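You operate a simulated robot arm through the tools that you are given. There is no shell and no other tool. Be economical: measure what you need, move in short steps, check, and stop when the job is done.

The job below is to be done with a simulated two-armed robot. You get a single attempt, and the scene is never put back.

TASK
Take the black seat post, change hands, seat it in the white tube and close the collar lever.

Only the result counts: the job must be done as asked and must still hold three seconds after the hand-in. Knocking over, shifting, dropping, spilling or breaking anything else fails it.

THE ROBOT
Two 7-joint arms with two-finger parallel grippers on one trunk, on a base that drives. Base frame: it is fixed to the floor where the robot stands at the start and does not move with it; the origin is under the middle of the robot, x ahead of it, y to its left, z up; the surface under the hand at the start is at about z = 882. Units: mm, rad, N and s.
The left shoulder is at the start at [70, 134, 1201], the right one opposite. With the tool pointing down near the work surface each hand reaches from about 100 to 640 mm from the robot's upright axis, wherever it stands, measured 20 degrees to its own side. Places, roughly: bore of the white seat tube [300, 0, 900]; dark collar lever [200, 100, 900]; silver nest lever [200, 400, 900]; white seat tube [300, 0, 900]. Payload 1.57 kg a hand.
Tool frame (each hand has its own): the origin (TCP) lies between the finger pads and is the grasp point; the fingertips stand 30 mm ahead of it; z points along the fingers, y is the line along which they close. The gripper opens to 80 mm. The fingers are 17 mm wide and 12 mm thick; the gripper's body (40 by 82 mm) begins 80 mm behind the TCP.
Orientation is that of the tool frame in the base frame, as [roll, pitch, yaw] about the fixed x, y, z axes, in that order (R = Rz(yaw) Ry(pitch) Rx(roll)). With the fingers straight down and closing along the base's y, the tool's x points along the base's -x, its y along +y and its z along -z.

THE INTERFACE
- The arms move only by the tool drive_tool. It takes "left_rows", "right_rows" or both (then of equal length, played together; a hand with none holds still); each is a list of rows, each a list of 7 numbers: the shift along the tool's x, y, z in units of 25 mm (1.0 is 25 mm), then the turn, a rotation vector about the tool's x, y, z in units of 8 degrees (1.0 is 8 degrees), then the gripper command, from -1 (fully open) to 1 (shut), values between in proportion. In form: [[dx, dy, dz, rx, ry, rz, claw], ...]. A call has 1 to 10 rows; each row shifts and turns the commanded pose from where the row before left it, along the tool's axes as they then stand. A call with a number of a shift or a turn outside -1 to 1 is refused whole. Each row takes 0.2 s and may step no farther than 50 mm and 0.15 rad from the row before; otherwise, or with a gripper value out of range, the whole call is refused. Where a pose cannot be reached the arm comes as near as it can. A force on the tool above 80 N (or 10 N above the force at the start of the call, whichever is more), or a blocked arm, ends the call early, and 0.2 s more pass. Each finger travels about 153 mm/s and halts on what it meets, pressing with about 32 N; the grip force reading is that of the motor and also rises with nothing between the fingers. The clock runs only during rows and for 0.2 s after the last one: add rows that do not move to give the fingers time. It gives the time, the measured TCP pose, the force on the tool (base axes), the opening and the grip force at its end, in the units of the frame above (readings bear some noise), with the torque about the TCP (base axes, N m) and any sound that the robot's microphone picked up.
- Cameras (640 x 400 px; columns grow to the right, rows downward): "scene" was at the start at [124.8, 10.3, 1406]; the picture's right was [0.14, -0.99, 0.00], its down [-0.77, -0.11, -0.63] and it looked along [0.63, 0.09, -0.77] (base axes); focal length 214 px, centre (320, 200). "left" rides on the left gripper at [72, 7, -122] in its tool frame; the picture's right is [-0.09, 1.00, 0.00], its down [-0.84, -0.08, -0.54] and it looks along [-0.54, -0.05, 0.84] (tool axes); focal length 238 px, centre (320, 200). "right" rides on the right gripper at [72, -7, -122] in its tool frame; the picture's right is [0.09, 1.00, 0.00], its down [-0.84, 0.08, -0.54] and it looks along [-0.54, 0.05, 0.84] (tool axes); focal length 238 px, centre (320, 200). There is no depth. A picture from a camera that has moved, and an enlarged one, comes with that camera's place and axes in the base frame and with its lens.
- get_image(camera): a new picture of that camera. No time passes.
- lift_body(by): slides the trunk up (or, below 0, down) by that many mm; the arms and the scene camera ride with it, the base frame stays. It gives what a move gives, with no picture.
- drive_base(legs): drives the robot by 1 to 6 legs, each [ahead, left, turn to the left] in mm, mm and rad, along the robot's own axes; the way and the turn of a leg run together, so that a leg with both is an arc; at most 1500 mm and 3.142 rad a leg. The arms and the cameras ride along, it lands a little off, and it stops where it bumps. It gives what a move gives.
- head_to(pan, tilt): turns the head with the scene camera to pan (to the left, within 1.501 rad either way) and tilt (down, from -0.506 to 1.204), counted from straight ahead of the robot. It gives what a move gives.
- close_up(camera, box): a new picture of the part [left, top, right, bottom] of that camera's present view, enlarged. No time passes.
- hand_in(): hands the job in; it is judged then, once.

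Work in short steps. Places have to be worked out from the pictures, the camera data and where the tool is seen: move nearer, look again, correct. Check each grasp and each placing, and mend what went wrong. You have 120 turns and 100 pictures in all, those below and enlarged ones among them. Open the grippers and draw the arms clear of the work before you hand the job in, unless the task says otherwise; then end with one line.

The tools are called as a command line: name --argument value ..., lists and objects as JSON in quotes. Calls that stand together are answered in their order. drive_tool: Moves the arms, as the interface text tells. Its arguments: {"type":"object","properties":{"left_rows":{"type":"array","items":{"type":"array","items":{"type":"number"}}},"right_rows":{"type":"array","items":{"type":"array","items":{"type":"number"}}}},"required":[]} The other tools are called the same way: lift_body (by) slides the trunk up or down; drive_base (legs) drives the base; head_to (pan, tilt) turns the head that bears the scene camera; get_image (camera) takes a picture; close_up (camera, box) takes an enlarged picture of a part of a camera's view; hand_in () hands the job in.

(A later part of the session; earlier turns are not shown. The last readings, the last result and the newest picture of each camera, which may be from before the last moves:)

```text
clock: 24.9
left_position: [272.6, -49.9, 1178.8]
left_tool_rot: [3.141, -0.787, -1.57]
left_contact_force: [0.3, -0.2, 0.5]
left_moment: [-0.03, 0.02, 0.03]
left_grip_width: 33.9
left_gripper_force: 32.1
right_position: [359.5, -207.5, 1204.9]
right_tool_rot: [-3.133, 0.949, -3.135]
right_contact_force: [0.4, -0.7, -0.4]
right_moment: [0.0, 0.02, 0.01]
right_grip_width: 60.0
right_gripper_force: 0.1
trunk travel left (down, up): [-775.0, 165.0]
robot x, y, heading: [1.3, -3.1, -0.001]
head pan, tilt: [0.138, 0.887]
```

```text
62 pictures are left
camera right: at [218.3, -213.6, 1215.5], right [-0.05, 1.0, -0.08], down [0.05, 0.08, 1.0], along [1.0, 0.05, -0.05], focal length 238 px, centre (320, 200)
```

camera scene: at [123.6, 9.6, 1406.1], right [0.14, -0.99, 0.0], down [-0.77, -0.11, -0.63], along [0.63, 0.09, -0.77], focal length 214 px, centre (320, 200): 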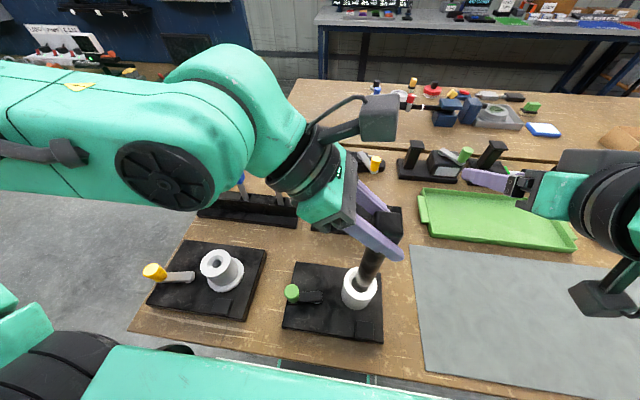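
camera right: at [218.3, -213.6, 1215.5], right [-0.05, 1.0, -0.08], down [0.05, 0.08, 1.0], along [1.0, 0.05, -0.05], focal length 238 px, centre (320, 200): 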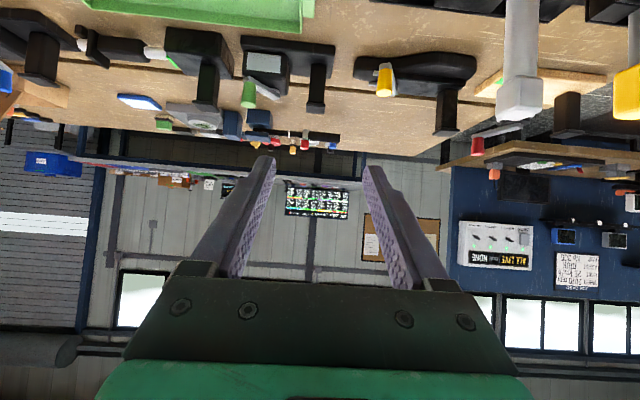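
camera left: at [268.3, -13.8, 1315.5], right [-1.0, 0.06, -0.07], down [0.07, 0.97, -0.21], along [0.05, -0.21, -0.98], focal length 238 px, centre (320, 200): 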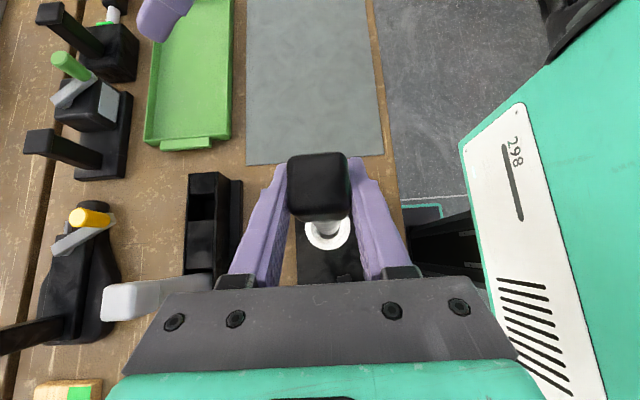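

I'll zoom both cameras on the tip and tube rim to measure the misalignment.

close_up --camera "scene" --box '[325, 235, 405, 315]'

close_up --camera "left" --box '[280, 150, 370, 290]'

```text
5.00 times, centred on (365, 275) of scene
camera zoom: at [123.6, 9.6, 1406.1], right [0.14, -0.99, 0.0], down [-0.77, -0.11, -0.63], along [0.63, 0.09, -0.77], focal length 1072 px, centre (95, -175)
```

zoom: 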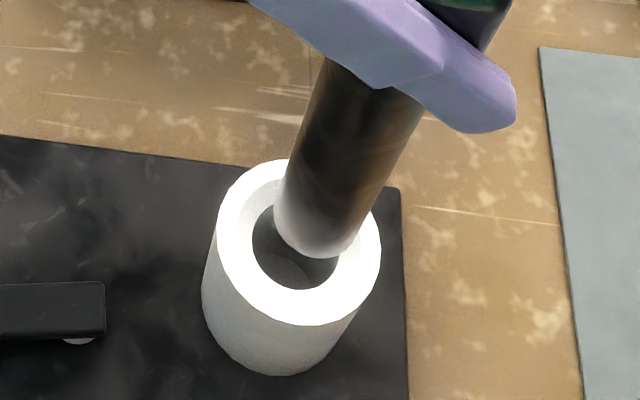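

```text
2.86 times, centred on (325, 220) of left
camera zoom: at [268.3, -13.8, 1315.5], right [-1.0, 0.06, -0.07], down [0.07, 0.97, -0.21], along [0.05, -0.21, -0.98], focal length 681 px, centre (306, 143)
```

zoom: 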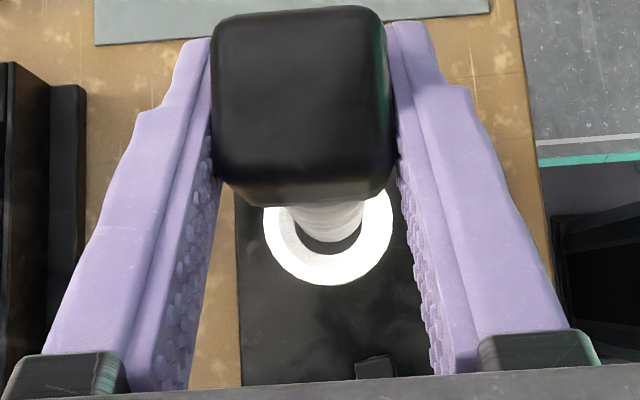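

The post tip looks roughly centred. I'll zoom tighter on the left view for a second constraint.

close_up --camera "left" --box '[295, 205, 355, 255]'

```text
8.00 times, centred on (325, 230) of left
camera zoom: at [268.3, -13.8, 1315.5], right [-1.0, 0.06, -0.07], down [0.07, 0.97, -0.21], along [0.05, -0.21, -0.98], focal length 1907 px, centre (280, -40)
```

zoom: 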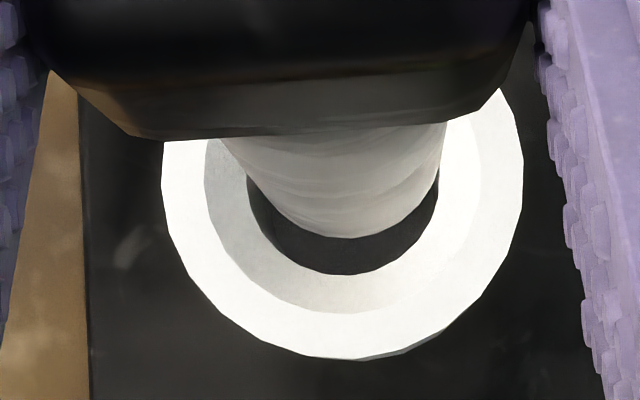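

The bore has a wide chamfer (~48 mm entry), and the tip is off by only about 2 mm in y. I'll correct that and lower 45 mm, watching the force.

drive_tool --left_rows '[[-0.06, -0.02, -0.06, 0, 0, 0, 1], [-0.25, 0, 0.25, 0, 0, 0, 1], [-0.25, 0, 0.25, 0, 0, 0, 1], [-0.25, 0, 0.25, 0, 0, 0, 1], [-0.25, 0, 0.25, 0, 0, 0, 1], [-0.25, 0, 0.25, 0, 0, 0, 1]]'

close_up --camera "left" --box '[280, 150, 370, 290]'

close_up --camera "scene" --box '[325, 235, 405, 315]'

```text
clock: 26.4
left_position: [288.5, -58.4, 1151.7]
left_tool_rot: [-3.134, -0.793, -1.573]
left_contact_force: [1.5, 1.4, 14.2]
left_moment: [0.26, -0.24, -0.03]
left_grip_width: 33.8
left_gripper_force: 31.6
left hand out of reach, approached as far as the arm can: row 2, 3, 4, 5, 6
right_position: [359.6, -205.7, 1203.8]
right_tool_rot: [-3.131, 0.953, -3.133]
right_contact_force: [0.3, -0.1, 0.3]
right_moment: [-0.01, 0.03, -0.01]
right_grip_width: 60.1
right_gripper_force: 0.2
trunk travel left (down, up): [-775.0, 165.0]
robot x, y, heading: [-0.6, 1.1, 0.005]
head pan, tilt: [0.138, 0.887]
```

```text
2.86 times, centred on (325, 220) of left
camera zoom: at [284.2, -21.2, 1285.5], right [-1.0, 0.06, -0.07], down [0.08, 0.97, -0.22], along [0.06, -0.22, -0.97], focal length 681 px, centre (306, 143)
```

zoom: 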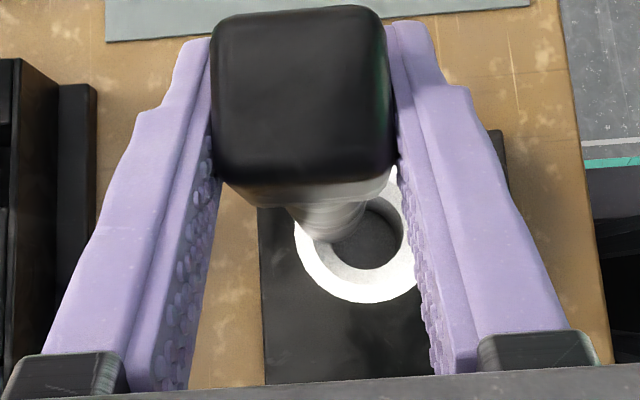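

```text
5.00 times, centred on (365, 275) of scene
camera zoom: at [122.5, 11.0, 1406.6], right [0.14, -0.99, 0.0], down [-0.77, -0.11, -0.63], along [0.63, 0.09, -0.77], focal length 1072 px, centre (95, -175)
```

zoom: 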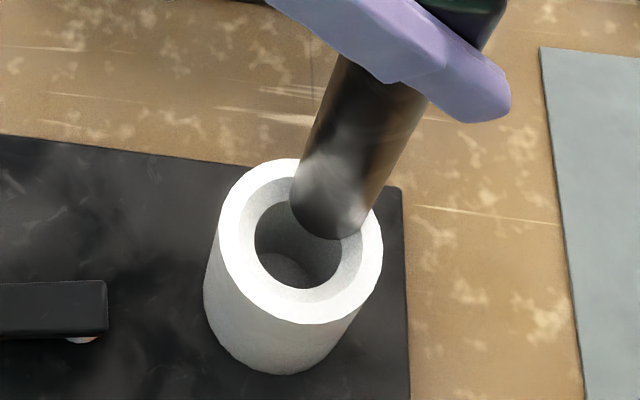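

The left arm ran out of reach while descending and the tip only brushed the rim. I'll lift clear first, then back the base off so the arm has room.

drive_tool --left_rows '[[0.28, 0, -0.28, 0, 0, 0, 1], [0.28, 0, -0.28, 0, 0, 0, 1], [0.28, 0, -0.28, 0, 0, 0, 1], [0.28, 0, -0.28, 0, 0, 0, 1], [0.28, 0, -0.28, 0, 0, 0, 1]]'

close_up --camera "scene" --box '[265, 195, 425, 345]'

```text
clock: 27.6
left_position: [290.4, -58.5, 1197.1]
left_tool_rot: [-3.141, -0.79, -1.566]
left_contact_force: [0.7, -0.3, 0.7]
left_moment: [-0.03, 0.01, -0.03]
left_grip_width: 33.6
left_gripper_force: 31.9
right_position: [361.3, -207.7, 1202.3]
right_tool_rot: [-3.131, 0.949, -3.136]
right_contact_force: [0.1, -0.4, 0.0]
right_moment: [0.0, -0.01, 0.04]
right_grip_width: 59.9
right_gripper_force: 0.0
trunk travel left (down, up): [-775.0, 165.0]
robot x, y, heading: [0.6, 1.6, -0.001]
head pan, tilt: [0.138, 0.887]
```

```text
2.67 times, centred on (345, 270) of scene
camera zoom: at [124.5, 10.3, 1406.0], right [0.14, -0.99, 0.0], down [-0.77, -0.11, -0.63], along [0.63, 0.09, -0.77], focal length 572 px, centre (253, 13)
```

zoom: 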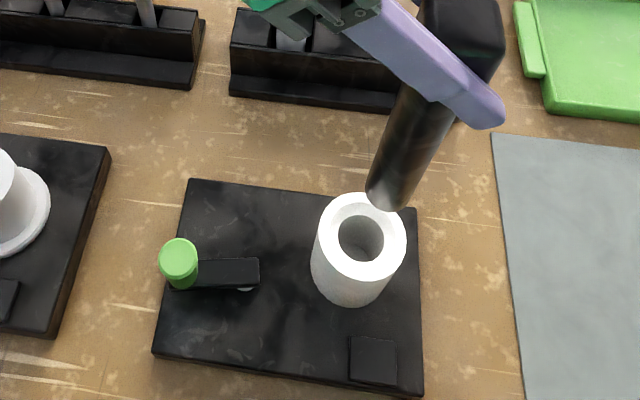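

Clear again, and the fixture hasn't moved. I'll back the base up 130 mm, which carries the post safely above everything.

drive_base --legs '[[-130, 0, 0]]'

drive_tool --left_rows '[[0, -0.9, 0, 0, 0, 0, 1], [0, -0.9, 0, 0, 0, 0, 1], [0, -0.9, 0, 0, 0, 0, 1], [0, -0.9, 0, 0, 0, 0, 1]]'

get_image --camera "scene"

```text
clock: 28.8
left_position: [164.2, -59.4, 1195.5]
left_tool_rot: [3.138, -0.788, -1.565]
left_contact_force: [0.3, 0.0, 0.5]
left_moment: [0.02, 0.03, -0.03]
left_grip_width: 33.7
left_gripper_force: 31.6
right_position: [234.7, -207.5, 1203.3]
right_tool_rot: [-3.131, 0.946, -3.134]
right_contact_force: [0.4, -0.4, 0.6]
right_moment: [-0.04, -0.01, -0.01]
right_grip_width: 59.8
right_gripper_force: 0.1
trunk travel left (down, up): [-775.0, 165.0]
robot x, y, heading: [-129.3, -1.6, -0.001]
head pan, tilt: [0.138, 0.887]
```

```text
clock: 29.8
left_position: [254.2, -58.4, 1195.3]
left_tool_rot: [3.14, -0.791, -1.569]
left_contact_force: [0.0, 0.1, 0.9]
left_moment: [0.0, -0.01, 0.0]
left_grip_width: 33.6
left_gripper_force: 31.6
right_position: [234.6, -207.6, 1201.7]
right_tool_rot: [-3.13, 0.947, -3.134]
right_contact_force: [0.2, 0.3, -0.4]
right_moment: [0.01, 0.0, -0.02]
right_grip_width: 60.4
right_gripper_force: 0.1
trunk travel left (down, up): [-775.0, 165.0]
robot x, y, heading: [-127.4, -4.2, -0.005]
head pan, tilt: [0.138, 0.887]
```

```text
55 pictures are left
camera scene: at [-1.2, 10.1, 1405.8], right [0.14, -0.99, 0.0], down [-0.77, -0.11, -0.63], along [0.63, 0.09, -0.78], focal length 214 px, centre (320, 200)
```

scene: 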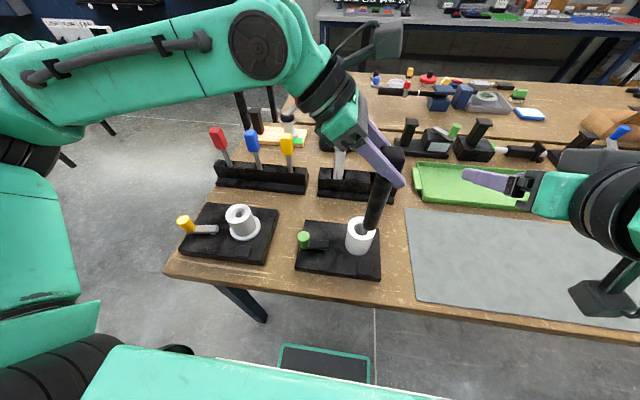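

There's room now. I'll return to the aligned point (273,-48,1180) and re-check.

drive_tool --left_rows '[[-0.36, -0.38, 0.06, 0, 0, 0, 1], [-0.36, -0.38, 0.06, 0, 0, 0, 1], [0, 0, 0, 0, 0, 0, 1]]'

close_up --camera "left" --box '[295, 205, 355, 255]'

close_up --camera "scene" --box '[330, 190, 410, 270]'

```text
clock: 30.6
left_position: [270.8, -47.6, 1181.3]
left_tool_rot: [3.14, -0.787, -1.569]
left_contact_force: [1.1, 0.2, -0.7]
left_moment: [-0.02, -0.02, 0.03]
left_grip_width: 33.5
left_gripper_force: 32.0
right_position: [231.7, -207.1, 1202.9]
right_tool_rot: [-3.134, 0.949, -3.133]
right_contact_force: [-0.1, -0.3, -0.1]
right_moment: [-0.02, 0.0, 0.02]
right_grip_width: 59.8
right_gripper_force: 0.0
trunk travel left (down, up): [-775.0, 165.0]
robot x, y, heading: [-127.3, 0.1, 0.005]
head pan, tilt: [0.138, 0.887]
```

```text
8.00 times, centred on (325, 230) of left
camera zoom: at [266.7, -11.3, 1317.9], right [-1.0, 0.06, -0.07], down [0.08, 0.97, -0.21], along [0.05, -0.21, -0.98], focal length 1907 px, centre (280, -40)
```

zoom: 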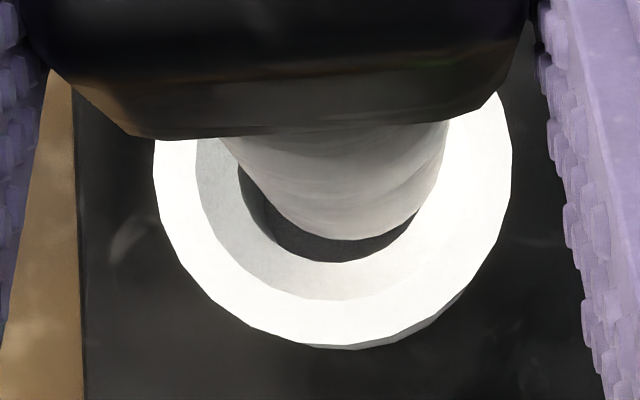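

```text
5.00 times, centred on (370, 230) of scene
camera zoom: at [-3.9, 9.9, 1406.1], right [0.14, -0.99, 0.0], down [-0.77, -0.11, -0.63], along [0.63, 0.09, -0.77], focal length 1072 px, centre (70, 50)
```

zoom: 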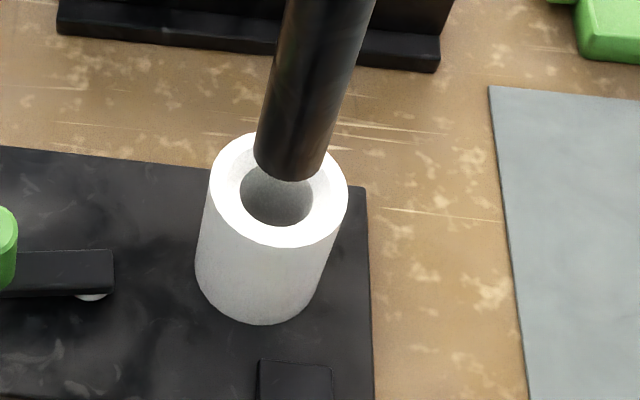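

The tip is about 3 mm short in x and good in y. I'll correct and lower 45 mm.

drive_tool --left_rows '[[0, -0.13, 0, 0, 0, 0, 1], [-0.25, 0, 0.25, 0, 0, 0, 1], [-0.25, 0, 0.25, 0, 0, 0, 1], [-0.25, 0, 0.25, 0, 0, 0, 1], [-0.25, 0, 0.25, 0, 0, 0, 1], [-0.25, 0, 0.25, 0, 0, 0, 1]]'

close_up --camera "scene" --box '[330, 180, 410, 270]'

close_up --camera "left" --box '[280, 150, 370, 290]'

```text
clock: 32.0
left_position: [272.6, -48.4, 1136.1]
left_tool_rot: [-3.14, -0.789, -1.569]
left_contact_force: [0.5, 1.1, -0.2]
left_moment: [-0.03, 0.04, 0.05]
left_grip_width: 33.6
left_gripper_force: 31.9
right_position: [232.3, -208.1, 1202.1]
right_tool_rot: [-3.131, 0.949, -3.133]
right_contact_force: [-0.1, 0.1, 0.4]
right_moment: [0.01, -0.01, 0.02]
right_grip_width: 60.0
right_gripper_force: 0.0
trunk travel left (down, up): [-775.0, 165.0]
robot x, y, heading: [-129.6, 2.8, -0.002]
head pan, tilt: [0.138, 0.887]
```

```text
4.44 times, centred on (370, 225) of scene
camera zoom: at [-3.0, 10.3, 1406.0], right [0.14, -0.99, 0.0], down [-0.77, -0.11, -0.63], along [0.63, 0.09, -0.77], focal length 953 px, centre (98, 89)
```

zoom: 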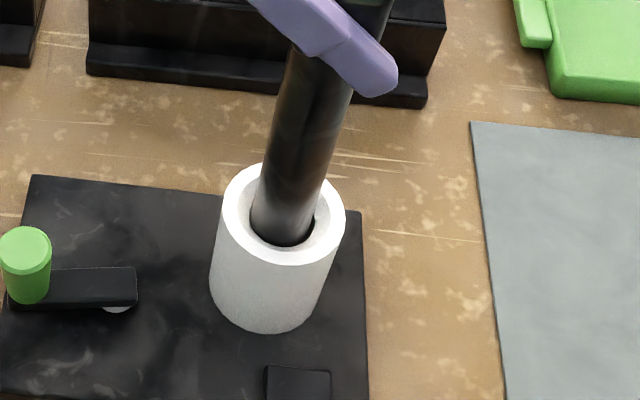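

```text
2.86 times, centred on (325, 220) of left
camera zoom: at [269.7, -11.0, 1273.6], right [-1.0, 0.06, -0.07], down [0.08, 0.97, -0.21], along [0.05, -0.22, -0.98], focal length 681 px, centre (306, 143)
```

zoom: 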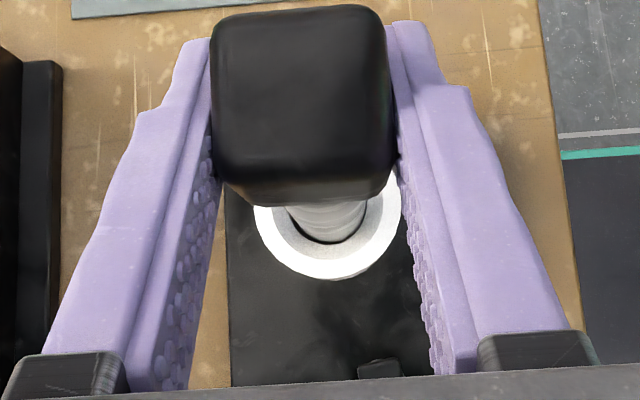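

The tip is entering the bore with no contact force. I'll continue down in small steps.

drive_tool --left_rows '[[-0.15, 0, 0.15, 0, 0, 0, 1], [-0.15, 0, 0.15, 0, 0, 0, 1], [-0.15, 0, 0.15, 0, 0, 0, 1], [-0.15, 0, 0.15, 0, 0, 0, 1], [-0.15, 0, 0.15, 0, 0, 0, 1]]'

close_up --camera "scene" --box '[330, 180, 410, 270]'

```text
clock: 33.2
left_position: [274.0, -48.1, 1110.0]
left_tool_rot: [3.141, -0.788, -1.57]
left_contact_force: [0.1, -0.2, -1.4]
left_moment: [-0.01, -0.02, 0.04]
left_grip_width: 33.6
left_gripper_force: 32.1
right_position: [234.0, -207.2, 1202.0]
right_tool_rot: [-3.129, 0.95, -3.135]
right_contact_force: [-0.6, -0.7, 0.2]
right_moment: [0.01, 0.0, -0.01]
right_grip_width: 60.0
right_gripper_force: 0.0
trunk travel left (down, up): [-775.0, 165.0]
robot x, y, heading: [-128.1, 0.7, -0.001]
head pan, tilt: [0.138, 0.887]
```

```text
4.44 times, centred on (370, 225) of scene
camera zoom: at [-3.0, 10.3, 1406.0], right [0.14, -0.99, 0.0], down [-0.77, -0.11, -0.63], along [0.63, 0.09, -0.77], focal length 953 px, centre (98, 89)
```

zoom: 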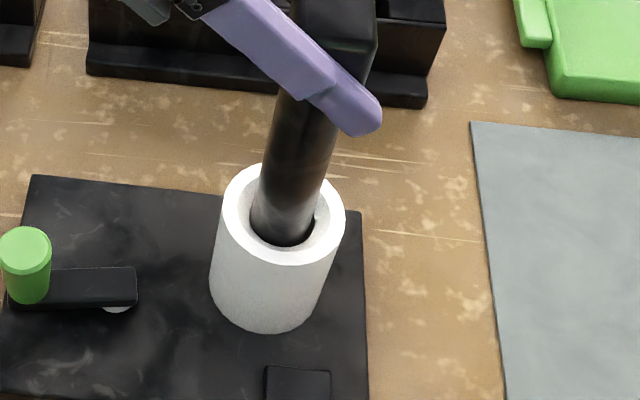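

It's sliding in freely, so I'll keep going gently until the floor is felt.

drive_tool --left_rows '[[-0.15, 0, 0.15, 0, 0, 0, 1], [-0.15, 0, 0.15, 0, 0, 0, 1], [-0.15, 0, 0.15, 0, 0, 0, 1], [-0.12, 0, 0.12, 0, 0, 0, 1]]'

drive_tool --left_rows '[[-0.08, 0, 0.08, 0, 0, 0, 1], [-0.08, 0, 0.08, 0, 0, 0, 1], [-0.08, 0, 0.08, 0, 0, 0, 1]]'

```text
clock: 34.2
left_position: [274.0, -48.3, 1089.9]
left_tool_rot: [3.141, -0.786, -1.568]
left_contact_force: [-0.1, -0.3, -0.9]
left_moment: [0.0, 0.02, 0.01]
left_grip_width: 33.8
left_gripper_force: 31.8
right_position: [232.8, -206.5, 1202.4]
right_tool_rot: [-3.131, 0.949, -3.135]
right_contact_force: [-0.2, -0.2, 0.3]
right_moment: [-0.02, 0.03, 0.0]
right_grip_width: 60.1
right_gripper_force: 0.0
trunk travel left (down, up): [-775.0, 165.0]
robot x, y, heading: [-128.1, -0.3, -0.002]
head pan, tilt: [0.138, 0.887]
```

```text
clock: 35.0
left_position: [274.4, -47.8, 1081.2]
left_tool_rot: [3.141, -0.788, -1.568]
left_contact_force: [-0.2, -0.6, -0.4]
left_moment: [0.01, 0.02, 0.0]
left_grip_width: 33.7
left_gripper_force: 32.2
right_position: [233.1, -208.2, 1202.4]
right_tool_rot: [-3.132, 0.949, -3.134]
right_contact_force: [-0.1, 0.7, 0.5]
right_moment: [0.03, 0.0, 0.01]
right_grip_width: 59.9
right_gripper_force: 0.1
trunk travel left (down, up): [-775.0, 165.0]
robot x, y, heading: [-127.8, -0.4, 0.004]
head pan, tilt: [0.138, 0.887]
```

No floor contact yet at tip ≈910, so I'll continue in 2 mm steps.

drive_tool --left_rows '[[-0.06, 0, 0.06, 0, 0, 0, 1], [-0.06, 0, 0.06, 0, 0, 0, 1], [-0.06, 0, 0.06, 0, 0, 0, 1], [-0.06, 0, 0.06, 0, 0, 0, 1]]'

close_up --camera "scene" --box '[320, 160, 420, 280]'

```text
clock: 36.0
left_position: [272.8, -47.3, 1076.6]
left_tool_rot: [-3.136, -0.79, -1.573]
left_contact_force: [-0.7, 2.3, 12.2]
left_moment: [0.5, 0.2, -0.03]
left_grip_width: 33.6
left_gripper_force: 32.1
right_position: [230.7, -206.6, 1204.4]
right_tool_rot: [-3.13, 0.951, -3.134]
right_contact_force: [0.8, 1.0, -0.3]
right_moment: [0.05, -0.02, 0.0]
right_grip_width: 60.0
right_gripper_force: 0.0
trunk travel left (down, up): [-775.0, 165.0]
robot x, y, heading: [-130.0, 0.9, 0.002]
head pan, tilt: [0.138, 0.887]
```

```text
3.33 times, centred on (370, 220) of scene
camera zoom: at [-5.4, 10.8, 1406.5], right [0.14, -0.99, 0.0], down [-0.77, -0.11, -0.63], along [0.63, 0.09, -0.77], focal length 715 px, centre (153, 133)
```

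zoom: 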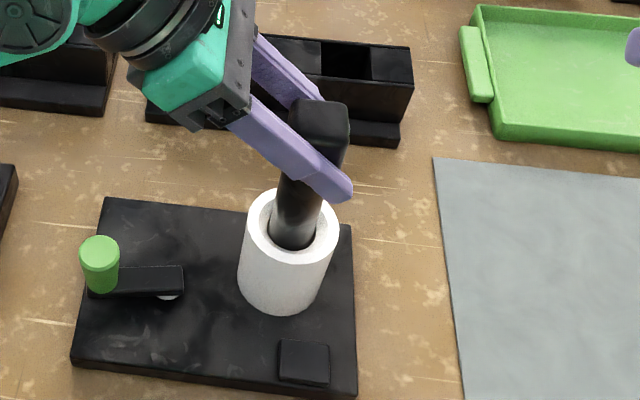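

There's 12 N upward contact at tip ≈905, which is the bore floor. I'll open the left gripper to release and check that the post stays.

drive_tool --left_rows '[[0, 0, 0, 0, 0, 0, 0], [0, 0, 0, 0, 0, 0, -0.5], [0, 0, 0, 0, 0, 0, -0.5]]'

get_image --camera "left"

close_up --camera "scene" --box '[320, 160, 420, 280]'

```text
clock: 36.8
left_position: [274.3, -47.6, 1073.4]
left_tool_rot: [3.14, -0.789, -1.567]
left_contact_force: [-0.1, -0.4, -0.8]
left_moment: [0.01, 0.0, 0.01]
left_grip_width: 59.8
left_gripper_force: 0.0
right_position: [232.9, -207.9, 1203.0]
right_tool_rot: [-3.129, 0.949, -3.133]
right_contact_force: [-0.2, 0.4, 0.1]
right_moment: [0.02, 0.02, -0.01]
right_grip_width: 59.7
right_gripper_force: 0.1
trunk travel left (down, up): [-775.0, 165.0]
robot x, y, heading: [-127.5, -1.5, 0.003]
head pan, tilt: [0.138, 0.887]
```

```text
48 pictures are left
camera left: at [270.4, -11.3, 1209.2], right [-1.0, 0.06, -0.06], down [0.08, 0.97, -0.21], along [0.05, -0.21, -0.98], focal length 238 px, centre (320, 200)
```

left: 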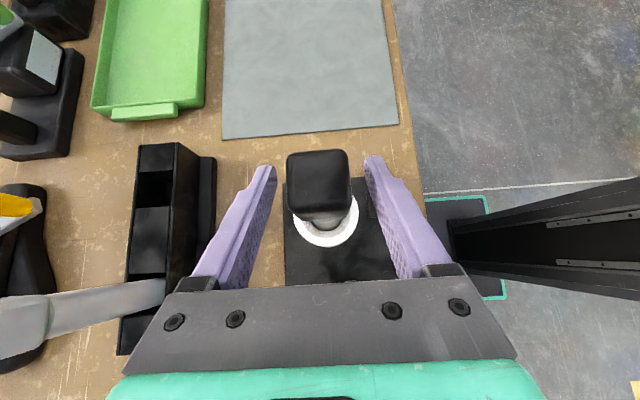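

```text
3.33 times, centred on (370, 220) of scene
camera zoom: at [-3.2, 10.1, 1406.0], right [0.14, -0.99, 0.0], down [-0.77, -0.11, -0.63], along [0.63, 0.09, -0.77], focal length 715 px, centre (153, 133)
```

zoom: 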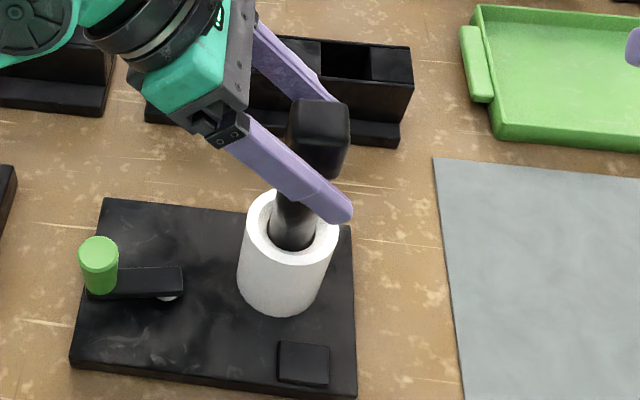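

The post stands seated. I'll draw the left hand back along its tool axis and level it to point straight down for the lever.

drive_tool --left_rows '[[0, 0, -0.9, 0, 0, 0, -0.5], [0, 0, -0.9, 0, 0, 0, -0.5], [0, 0, -0.9, 0, 0, 0, -0.5], [0, 0, -0.9, 0, 0, 0, -0.5], [0, 0, -0.9, 0, 0, 0, -0.5]]'

drive_tool --left_rows '[[0, 0, 0, 0, -0.94, 0, -0.5], [0, 0, 0, 0, -0.94, 0, -0.5], [0, 0, 0, 0, -0.94, 0, -0.5], [0, 0, 0, 0, -0.94, 0, -0.5], [0, 0, 0, 0, -0.94, 0, -0.5], [0, 0, 0, 0, -0.94, 0, -0.5]]'

get_image --camera "left"

get_image --camera "scene"

```text
clock: 38.0
left_position: [272.9, 33.1, 1154.3]
left_tool_rot: [3.139, -0.788, -1.568]
left_contact_force: [-0.5, 0.7, -0.2]
left_moment: [0.02, 0.0, 0.03]
left_grip_width: 59.9
left_gripper_force: 0.0
right_position: [231.4, -206.8, 1202.6]
right_tool_rot: [-3.13, 0.95, -3.135]
right_contact_force: [-0.3, -0.3, -0.2]
right_moment: [0.0, 0.0, -0.03]
right_grip_width: 60.0
right_gripper_force: 0.1
trunk travel left (down, up): [-775.0, 165.0]
robot x, y, heading: [-126.3, -5.3, 0.002]
head pan, tilt: [0.138, 0.887]
```

```text
clock: 39.4
left_position: [272.8, 30.9, 1151.3]
left_tool_rot: [3.141, 0.002, -1.566]
left_contact_force: [-0.3, -0.6, -0.1]
left_moment: [0.02, 0.01, -0.04]
left_grip_width: 60.2
left_gripper_force: 0.0
right_position: [232.1, -209.0, 1204.0]
right_tool_rot: [-3.136, 0.949, -3.138]
right_contact_force: [0.6, 0.1, 0.5]
right_moment: [-0.01, 0.0, 0.01]
right_grip_width: 59.7
right_gripper_force: 0.0
trunk travel left (down, up): [-775.0, 165.0]
robot x, y, heading: [-134.1, -0.6, 0.001]
head pan, tilt: [0.138, 0.887]
```

```text
46 pictures are left
camera left: at [270.1, -40.7, 1274.0], right [-1.0, 0.09, 0.0], down [0.08, 0.84, 0.54], along [0.05, 0.54, -0.84], focal length 238 px, centre (320, 200)
```

left: 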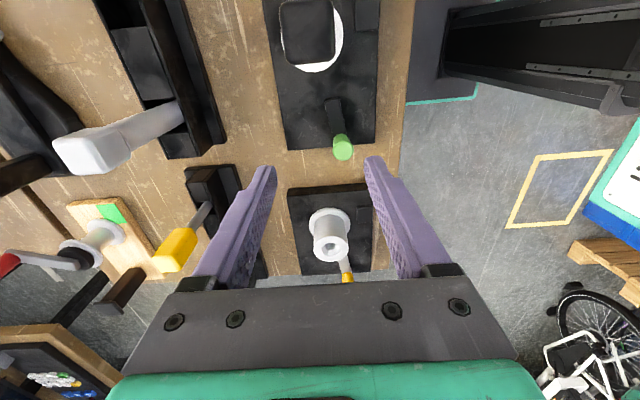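

```text
45 pictures are left
camera scene: at [-3.5, 8.5, 1406.0], right [0.14, -0.99, 0.0], down [-0.77, -0.11, -0.63], along [0.63, 0.09, -0.77], focal length 214 px, centre (320, 200)
```

scene: 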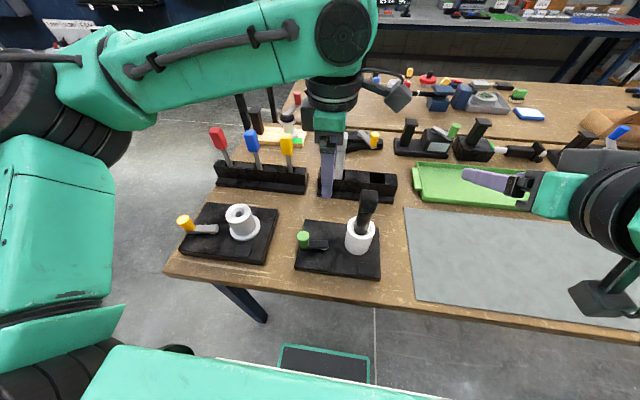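

Post seated and hand clear. I'll zoom on the lever from the left camera and the scene.

close_up --camera "left" --box '[260, 60, 400, 180]'

close_up --camera "scene" --box '[285, 180, 395, 290]'

```text
3.33 times, centred on (330, 120) of left
camera zoom: at [270.1, -40.7, 1274.0], right [-1.0, 0.09, 0.0], down [0.08, 0.84, 0.54], along [0.05, 0.54, -0.84], focal length 794 px, centre (287, 467)
```

zoom: 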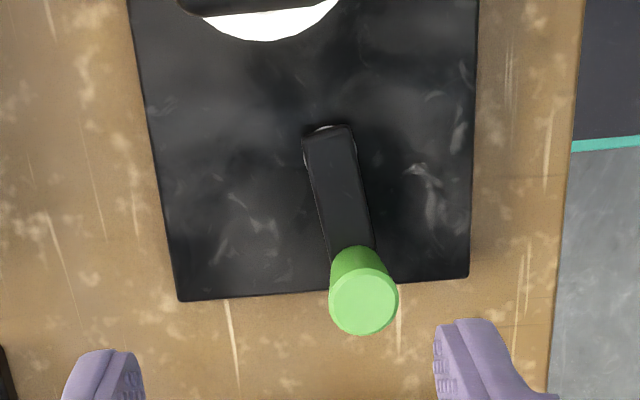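

```text
3.64 times, centred on (340, 235) of scene
camera zoom: at [-3.5, 8.5, 1406.0], right [0.14, -0.99, 0.0], down [-0.77, -0.11, -0.63], along [0.63, 0.09, -0.77], focal length 780 px, centre (247, 73)
```

zoom: 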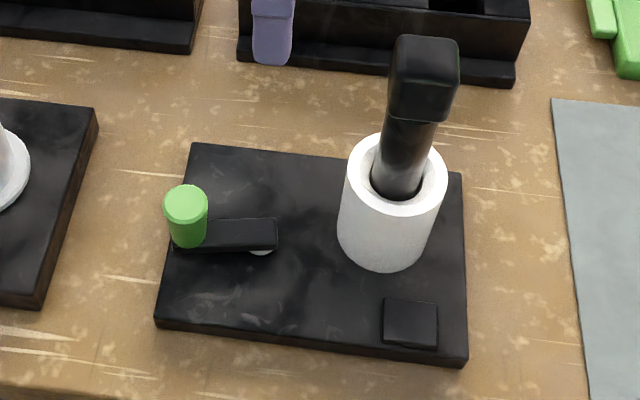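

Knob top ≈(249,85,957) with Ø≈29 mm, and pivot ≈(257,32). I'll move above the knob, aligning yaw with the lever, and stop about 40 mm above to check.

drive_tool --left_rows '[[-0.5, 0.2, 0, 0, 0, 0, -0.5], [-0.5, 0.25, 0.5, 0, 0, 0, -0.5], [-0.5, 0.25, 0.8, 0, 0, 0, -0.5], [-0.5, 0.25, 0.9, 0, 0, 0, -0.5], [-0.16, 0, 0.9, 0, 0, 0, -0.5], [0, 0, 0.9, 0, 0, 0, -0.5], [0, 0, 0, 0, 0, -1, -0.5]]'

get_image --camera "left"

close_up --camera "scene" --box '[270, 160, 390, 280]'

```text
clock: 41.0
left_position: [248.0, 83.8, 1053.4]
left_tool_rot: [-3.141, 0.001, -1.429]
left_contact_force: [-0.1, -0.8, 0.5]
left_moment: [0.0, -0.04, -0.04]
left_grip_width: 60.1
left_gripper_force: 0.1
right_position: [231.3, -209.5, 1202.9]
right_tool_rot: [-3.136, 0.951, -3.139]
right_contact_force: [-0.1, -0.2, 0.4]
right_moment: [0.03, 0.01, 0.03]
right_grip_width: 60.2
right_gripper_force: 0.2
trunk travel left (down, up): [-775.0, 165.0]
robot x, y, heading: [-128.1, 3.6, -0.002]
head pan, tilt: [0.138, 0.887]
```

```text
42 pictures are left
camera left: at [254.0, 12.4, 1174.8], right [-1.0, -0.05, 0.0], down [-0.04, 0.84, 0.54], along [-0.03, 0.54, -0.84], focal length 238 px, centre (320, 200)
```

left: 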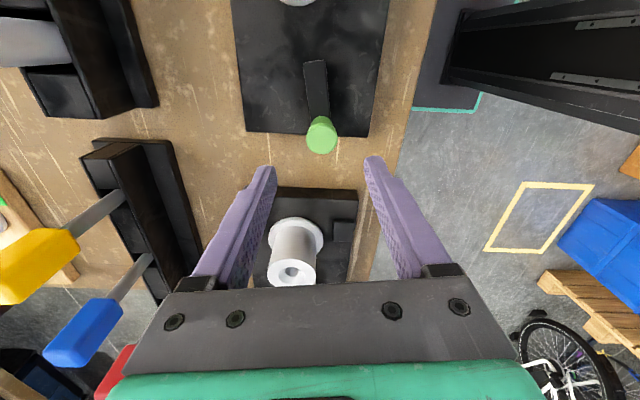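

```text
3.33 times, centred on (330, 220) of scene
camera zoom: at [-6.1, 7.3, 1406.2], right [0.14, -0.99, 0.0], down [-0.77, -0.1, -0.63], along [0.63, 0.09, -0.77], focal length 715 px, centre (287, 133)
```

zoom: 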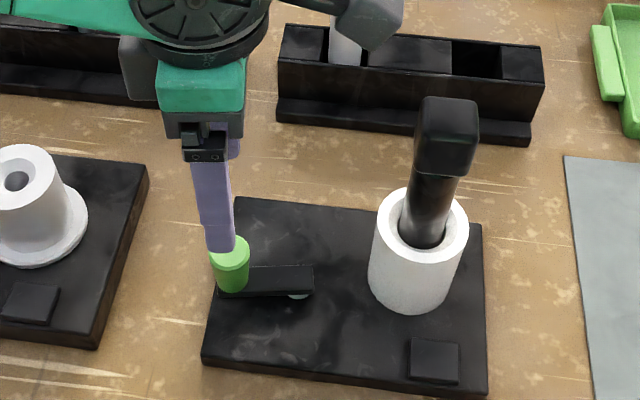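

The knob is within 3 mm of centre. I'll correct and lower to z≈950 around it.

drive_tool --left_rows '[[0.12, 0.06, 0.8, 0, 0, 0, -0.5], [0, 0, 0.85, 0, 0, 0, -0.5], [0, 0, 0.85, 0, 0, 0, -0.5], [0, 0, 0.85, 0, 0, 0, -0.5], [0, 0, 0.75, 0, 0, 0, -0.5]]'

close_up --camera "left" --box '[240, 90, 400, 210]'

close_up --camera "scene" --box '[270, 180, 390, 280]'

```text
clock: 42.2
left_position: [247.8, 81.3, 950.8]
left_tool_rot: [3.14, -0.001, -1.43]
left_contact_force: [-0.3, 0.1, -1.1]
left_moment: [0.03, -0.02, 0.01]
left_grip_width: 60.3
left_gripper_force: 0.0
right_position: [233.6, -209.1, 1202.0]
right_tool_rot: [-3.131, 0.95, -3.137]
right_contact_force: [0.5, 0.1, 0.4]
right_moment: [-0.01, 0.0, -0.01]
right_grip_width: 60.1
right_gripper_force: 0.0
trunk travel left (down, up): [-775.0, 165.0]
robot x, y, heading: [-130.4, -0.4, 0.002]
head pan, tilt: [0.138, 0.887]
```

```text
3.33 times, centred on (320, 150) of left
camera zoom: at [254.6, 10.4, 1071.1], right [-1.0, -0.05, 0.0], down [-0.04, 0.84, 0.54], along [-0.03, 0.54, -0.84], focal length 794 px, centre (320, 367)
```

zoom: 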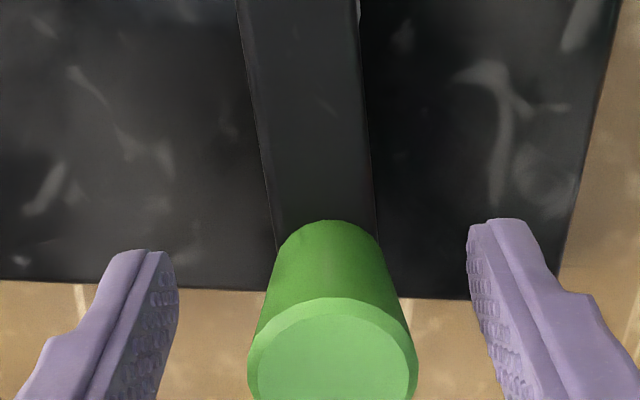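

```text
4.00 times, centred on (330, 230) of scene
camera zoom: at [-3.4, 9.2, 1406.1], right [0.14, -0.99, 0.0], down [-0.77, -0.11, -0.63], along [0.63, 0.09, -0.77], focal length 858 px, centre (280, 80)
```

zoom: 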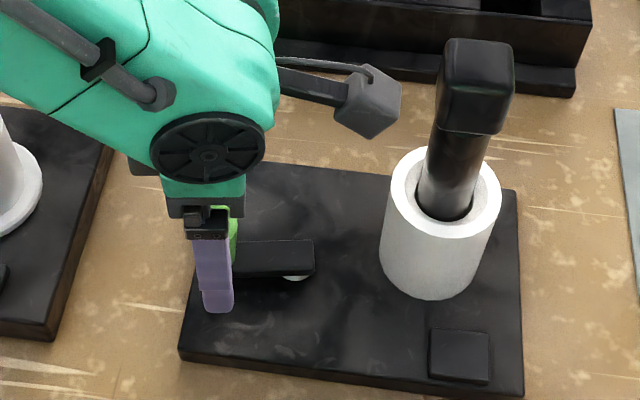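

The knob is between the fingers, so I'll close on it.

drive_tool --left_rows '[[0, 0, 0, 0, 0, 0, 0], [0, 0, 0, 0, 0, 0, 0.4], [0, 0, 0, 0, 0, 0, 0.5], [0, 0, 0, 0, 0, 0, 0.5]]'

```text
clock: 43.2
left_position: [246.1, 82.5, 951.5]
left_tool_rot: [3.14, 0.0, -1.429]
left_contact_force: [-7.3, -0.5, -5.3]
left_moment: [0.22, 0.02, 0.07]
left_grip_width: 27.8
left_gripper_force: 38.4
right_position: [232.9, -206.1, 1203.5]
right_tool_rot: [-3.131, 0.952, -3.134]
right_contact_force: [0.2, -0.5, 0.9]
right_moment: [-0.03, 0.04, -0.02]
right_grip_width: 59.9
right_gripper_force: 0.0
trunk travel left (down, up): [-775.0, 165.0]
robot x, y, heading: [-128.7, -2.0, 0.0]
head pan, tilt: [0.138, 0.887]
```

The knob pushes the hand slightly toward -x, hinting +x is its stop. I'll test an 8° counter-clockwise swing (knob toward the robot) and read the force.

drive_tool --left_rows '[[0.01, 0.142, 0, 0, 0, -0.5, 0.5], [0.01, 0.142, 0, 0, 0, -0.5, 0.5], [0, 0, 0, 0, 0, 0, 0.5]]'

close_up --camera "left" --box '[240, 0, 420, 210]'

```text
clock: 44.0
left_position: [241.4, 81.6, 950.3]
left_tool_rot: [3.139, 0.0, -1.289]
left_contact_force: [-5.8, 0.9, -15.2]
left_moment: [0.0, -0.14, -0.24]
left_grip_width: 27.9
left_gripper_force: 38.1
right_position: [232.7, -208.1, 1203.5]
right_tool_rot: [-3.13, 0.95, -3.135]
right_contact_force: [-0.5, -0.4, 0.5]
right_moment: [-0.01, 0.0, -0.01]
right_grip_width: 60.2
right_gripper_force: 0.0
trunk travel left (down, up): [-775.0, 165.0]
robot x, y, heading: [-131.6, 2.2, -0.002]
head pan, tilt: [0.138, 0.887]
```

```text
1.90 times, centred on (330, 105) of left
camera zoom: at [258.1, 11.4, 1071.1], right [-0.98, -0.19, 0.0], down [-0.16, 0.83, 0.54], along [-0.1, 0.53, -0.84], focal length 454 px, centre (301, 381)
```

zoom: 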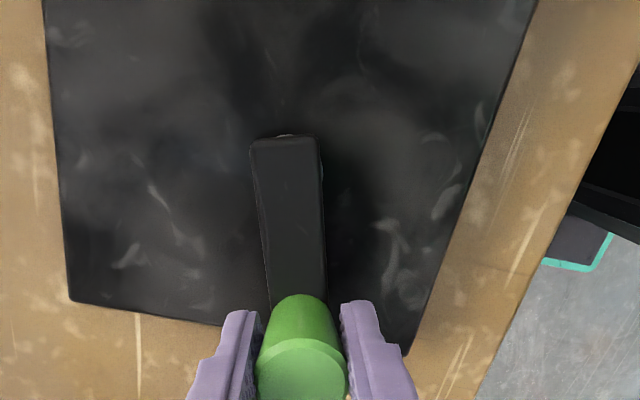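

The lever is following, with no resistance to this direction. I'll continue 16° more along the arc, watching forces.

drive_tool --left_rows '[[0.01, 0.142, 0.03, 0, 0, -0.5, 0.5], [0.01, 0.142, 0.03, 0, 0, -0.5, 0.5], [0.01, 0.142, 0, 0, 0, -0.5, 0.5], [0.01, 0.142, 0, 0, 0, -0.5, 0.5], [0, 0, 0, 0, 0, 0, 0.5]]'

close_up --camera "left" --box '[240, 0, 420, 210]'

close_up --camera "scene" --box '[270, 180, 390, 280]'

```text
clock: 45.2
left_position: [232.0, 75.9, 950.3]
left_tool_rot: [3.138, -0.005, -1.096]
left_contact_force: [4.6, 20.0, -6.7]
left_moment: [0.12, 0.14, 0.54]
left_grip_width: 28.0
left_gripper_force: 38.6
left hand out of reach, approached as far as the arm can: row 1, 3
right_position: [235.3, -201.8, 1203.3]
right_tool_rot: [-3.122, 0.948, -3.127]
right_contact_force: [-0.4, 0.0, -0.1]
right_moment: [0.02, -0.01, -0.03]
right_grip_width: 60.0
right_gripper_force: 0.1
trunk travel left (down, up): [-775.0, 165.0]
robot x, y, heading: [-126.9, 0.0, 0.002]
head pan, tilt: [0.138, 0.887]
```

```text
1.90 times, centred on (330, 105) of left
camera zoom: at [260.6, 10.3, 1071.9], right [-0.93, -0.37, 0.0], down [-0.31, 0.78, 0.54], along [-0.2, 0.5, -0.84], focal length 454 px, centre (301, 381)
```

zoom: 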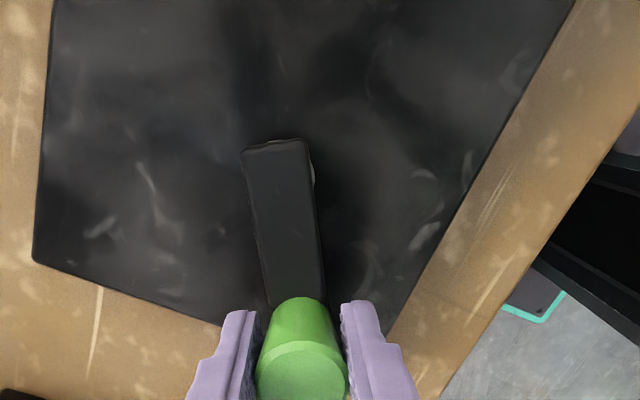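

```text
4.00 times, centred on (330, 230) of scene
camera zoom: at [-0.8, 16.8, 1405.8], right [0.14, -0.99, 0.0], down [-0.77, -0.11, -0.63], along [0.62, 0.08, -0.78], focal length 858 px, centre (280, 80)
```

zoom: 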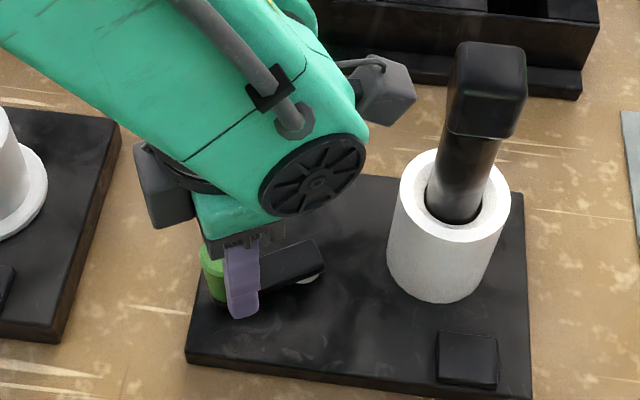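

The lever turns counter-clockwise freely (now ≈20°), but the left wrist is nearing its yaw limit. I'll release, lift, and spin the wrist back the other way for a re-grip.

drive_tool --left_rows '[[0, 0, 0, 0, 0, 0, 0], [0, 0, 0, 0, 0, 0, -0.5], [0, 0, -0.5, 0, 0, 0, -0.5], [0, 0, -0.9, 0, 0, 0, -0.5], [0, 0, -0.9, 0, 0, 0, -0.5], [0, 0, -0.9, 0, 0, 0, -0.5], [0, 0, -0.9, 0, 0, 0, -0.5]]'

drive_tool --left_rows '[[0, 0, 0, 0, 0, 1, -0.5], [0, 0, 0, 0, 0, 1, -0.5], [0, 0, 0, 0, 0, 1, -0.5], [0, 0, 0, 0, 0, 1, -0.5], [0, 0, 0, 0, 0, 1, -0.5], [0, 0, 0, 0, 0, 1, -0.5], [0, 0, 0, 0, 0, 1, -0.5], [0, 0, 0, 0, 0, 1, -0.5], [0, 0, 0, 0, 0, 1, -0.5], [0, 0, 0, 0, 0, 1, -0.5]]'

close_up --camera "scene" --box '[270, 170, 390, 280]'

```text
clock: 46.8
left_position: [228.0, 72.1, 1053.7]
left_tool_rot: [-3.142, -0.001, -1.065]
left_contact_force: [-0.2, -0.1, 0.6]
left_moment: [-0.01, -0.04, 0.01]
left_grip_width: 60.0
left_gripper_force: 0.1
right_position: [232.4, -207.5, 1203.2]
right_tool_rot: [-3.132, 0.95, -3.134]
right_contact_force: [0.0, 0.6, 0.5]
right_moment: [-0.03, 0.03, -0.03]
right_grip_width: 59.9
right_gripper_force: 0.0
trunk travel left (down, up): [-775.0, 165.0]
robot x, y, heading: [-124.0, 2.0, -0.001]
head pan, tilt: [0.138, 0.887]
```

```text
clock: 49.0
left_position: [230.4, 73.0, 1053.6]
left_tool_rot: [-3.139, -0.001, -2.461]
left_contact_force: [0.3, 0.9, 0.4]
left_moment: [-0.01, -0.02, -0.01]
left_grip_width: 59.9
left_gripper_force: 0.1
right_position: [231.7, -206.3, 1203.0]
right_tool_rot: [-3.13, 0.948, -3.134]
right_contact_force: [0.4, 0.3, 0.3]
right_moment: [0.03, -0.01, 0.02]
right_grip_width: 60.0
right_gripper_force: 0.1
trunk travel left (down, up): [-775.0, 165.0]
robot x, y, heading: [-126.6, -1.5, 0.001]
head pan, tilt: [0.138, 0.887]
```

```text
3.64 times, centred on (330, 225) of scene
camera zoom: at [-3.2, 10.6, 1406.0], right [0.14, -0.99, 0.0], down [-0.77, -0.11, -0.63], along [0.63, 0.09, -0.77], focal length 780 px, centre (284, 109)
```

zoom: 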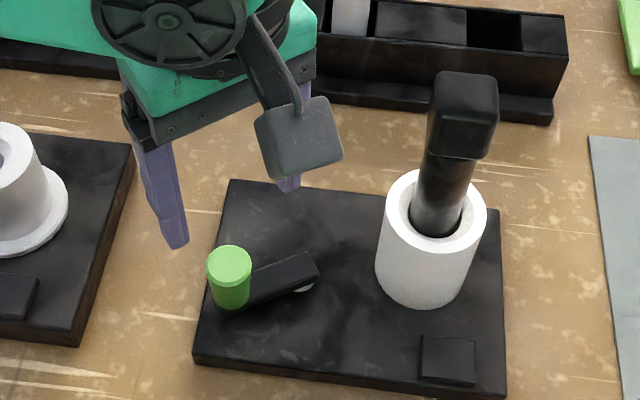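

The lever stayed where I left it. I'll continue the wrist spin by 80°, so the camera side faces outward.

drive_tool --left_rows '[[0, 0, 0, 0, 0, 1, -0.5], [0, 0, 0, 0, 0, 1, -0.5], [0, 0, 0, 0, 0, 1, -0.5], [0, 0, 0, 0, 0, 1, -0.5], [0, 0, 0, 0, 0, 1, -0.5], [0, 0, 0, 0, 0, 1, -0.5], [0, 0, 0, 0, 0, 1, -0.5], [0, 0, 0, 0, 0, 1, -0.5], [0, 0, 0, 0, 0, 1, -0.5], [0, 0, 0, 0, 0, 1, -0.5]]'

get_image --camera "left"

```text
clock: 51.2
left_position: [229.9, 72.5, 1053.7]
left_tool_rot: [-3.14, 0.0, 2.423]
left_contact_force: [0.6, 0.8, 0.7]
left_moment: [-0.02, 0.01, -0.03]
left_grip_width: 60.1
left_gripper_force: 0.0
right_position: [232.7, -206.2, 1202.3]
right_tool_rot: [-3.132, 0.951, -3.136]
right_contact_force: [-0.6, 0.6, 0.9]
right_moment: [-0.01, 0.04, -0.01]
right_grip_width: 60.0
right_gripper_force: 0.1
trunk travel left (down, up): [-775.0, 165.0]
robot x, y, heading: [-127.0, -2.6, 0.002]
head pan, tilt: [0.138, 0.887]
```

```text
34 pictures are left
camera left: at [182.0, 125.4, 1175.1], right [0.72, 0.69, 0.0], down [0.58, -0.61, 0.54], along [0.37, -0.39, -0.84], focal length 238 px, centre (320, 200)
```

left: 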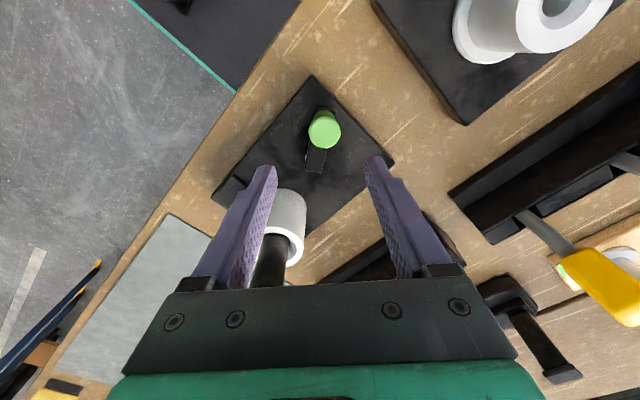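

From here the knob is at about +6,+5 mm in the tool frame. I'll correct and lower around it.

drive_tool --left_rows '[[0.22, 0.2, 0.8, 0, 0, 0, -0.5], [0, 0, 0.8, 0, 0, 0, -0.5], [0, 0, 0.8, 0, 0, 0, -0.5], [0, 0, 0.8, 0, 0, 0, -0.5], [0, 0, 0.8, 0, 0, 0, -0.5]]'

get_image --camera "left"

```text
clock: 52.4
left_position: [228.6, 79.2, 953.8]
left_tool_rot: [-3.139, 0.001, 2.426]
left_contact_force: [-0.6, -0.7, -0.3]
left_moment: [-0.01, 0.0, -0.03]
left_grip_width: 59.8
left_gripper_force: 0.1
right_position: [232.2, -208.1, 1201.9]
right_tool_rot: [-3.131, 0.949, -3.134]
right_contact_force: [-0.1, 0.3, -0.2]
right_moment: [0.01, -0.01, 0.0]
right_grip_width: 59.9
right_gripper_force: 0.1
trunk travel left (down, up): [-775.0, 165.0]
robot x, y, heading: [-127.1, -1.5, -0.0]
head pan, tilt: [0.138, 0.887]
```

```text
33 pictures are left
camera left: at [181.1, 132.5, 1074.8], right [0.72, 0.69, 0.0], down [0.58, -0.61, 0.54], along [0.37, -0.39, -0.84], focal length 238 px, centre (320, 200)
```

left: 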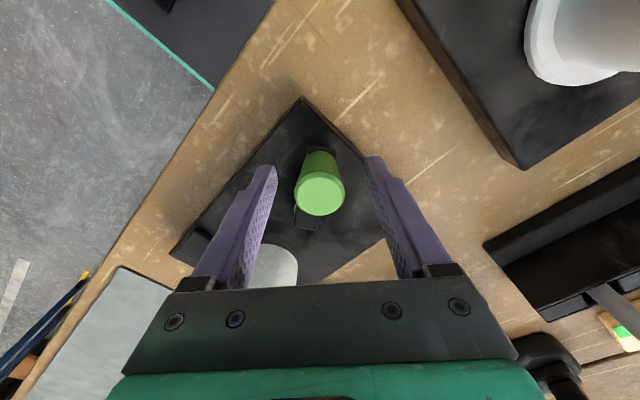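

The knob is centred, so I'll close on it.

drive_tool --left_rows '[[0, 0, 0, 0, 0, 0, 0], [0, 0, 0, 0, 0, 0, 0.3], [0, 0, 0, 0, 0, 0, 0.4], [0, 0, 0, 0, 0, 0, 0.4]]'

close_up --camera "left" --box '[220, 90, 420, 290]'

```text
clock: 53.4
left_position: [228.8, 78.8, 954.1]
left_tool_rot: [-3.139, 0.0, 2.426]
left_contact_force: [-0.3, -0.2, -3.5]
left_moment: [-0.21, -0.26, -0.05]
left_grip_width: 29.4
left_gripper_force: 38.5
right_position: [233.1, -207.5, 1202.9]
right_tool_rot: [-3.133, 0.95, -3.134]
right_contact_force: [0.5, -0.3, 0.0]
right_moment: [0.0, 0.0, 0.02]
right_grip_width: 59.9
right_gripper_force: 0.0
trunk travel left (down, up): [-775.0, 165.0]
robot x, y, heading: [-129.8, -0.8, 0.003]
head pan, tilt: [0.138, 0.887]
```

```text
2.00 times, centred on (320, 190) of left
camera zoom: at [180.9, 132.4, 1074.9], right [0.72, 0.69, 0.0], down [0.58, -0.61, 0.54], along [0.37, -0.39, -0.84], focal length 477 px, centre (320, 220)
```

zoom: 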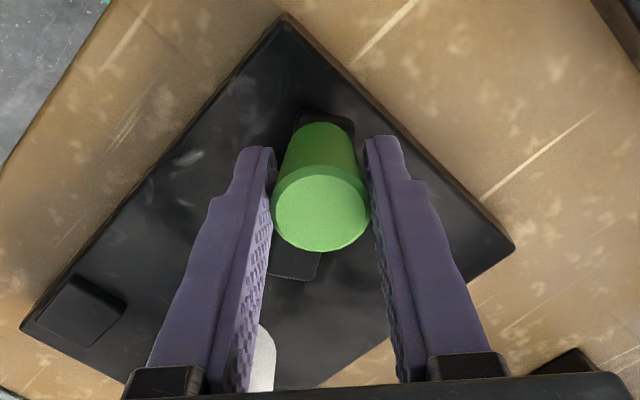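

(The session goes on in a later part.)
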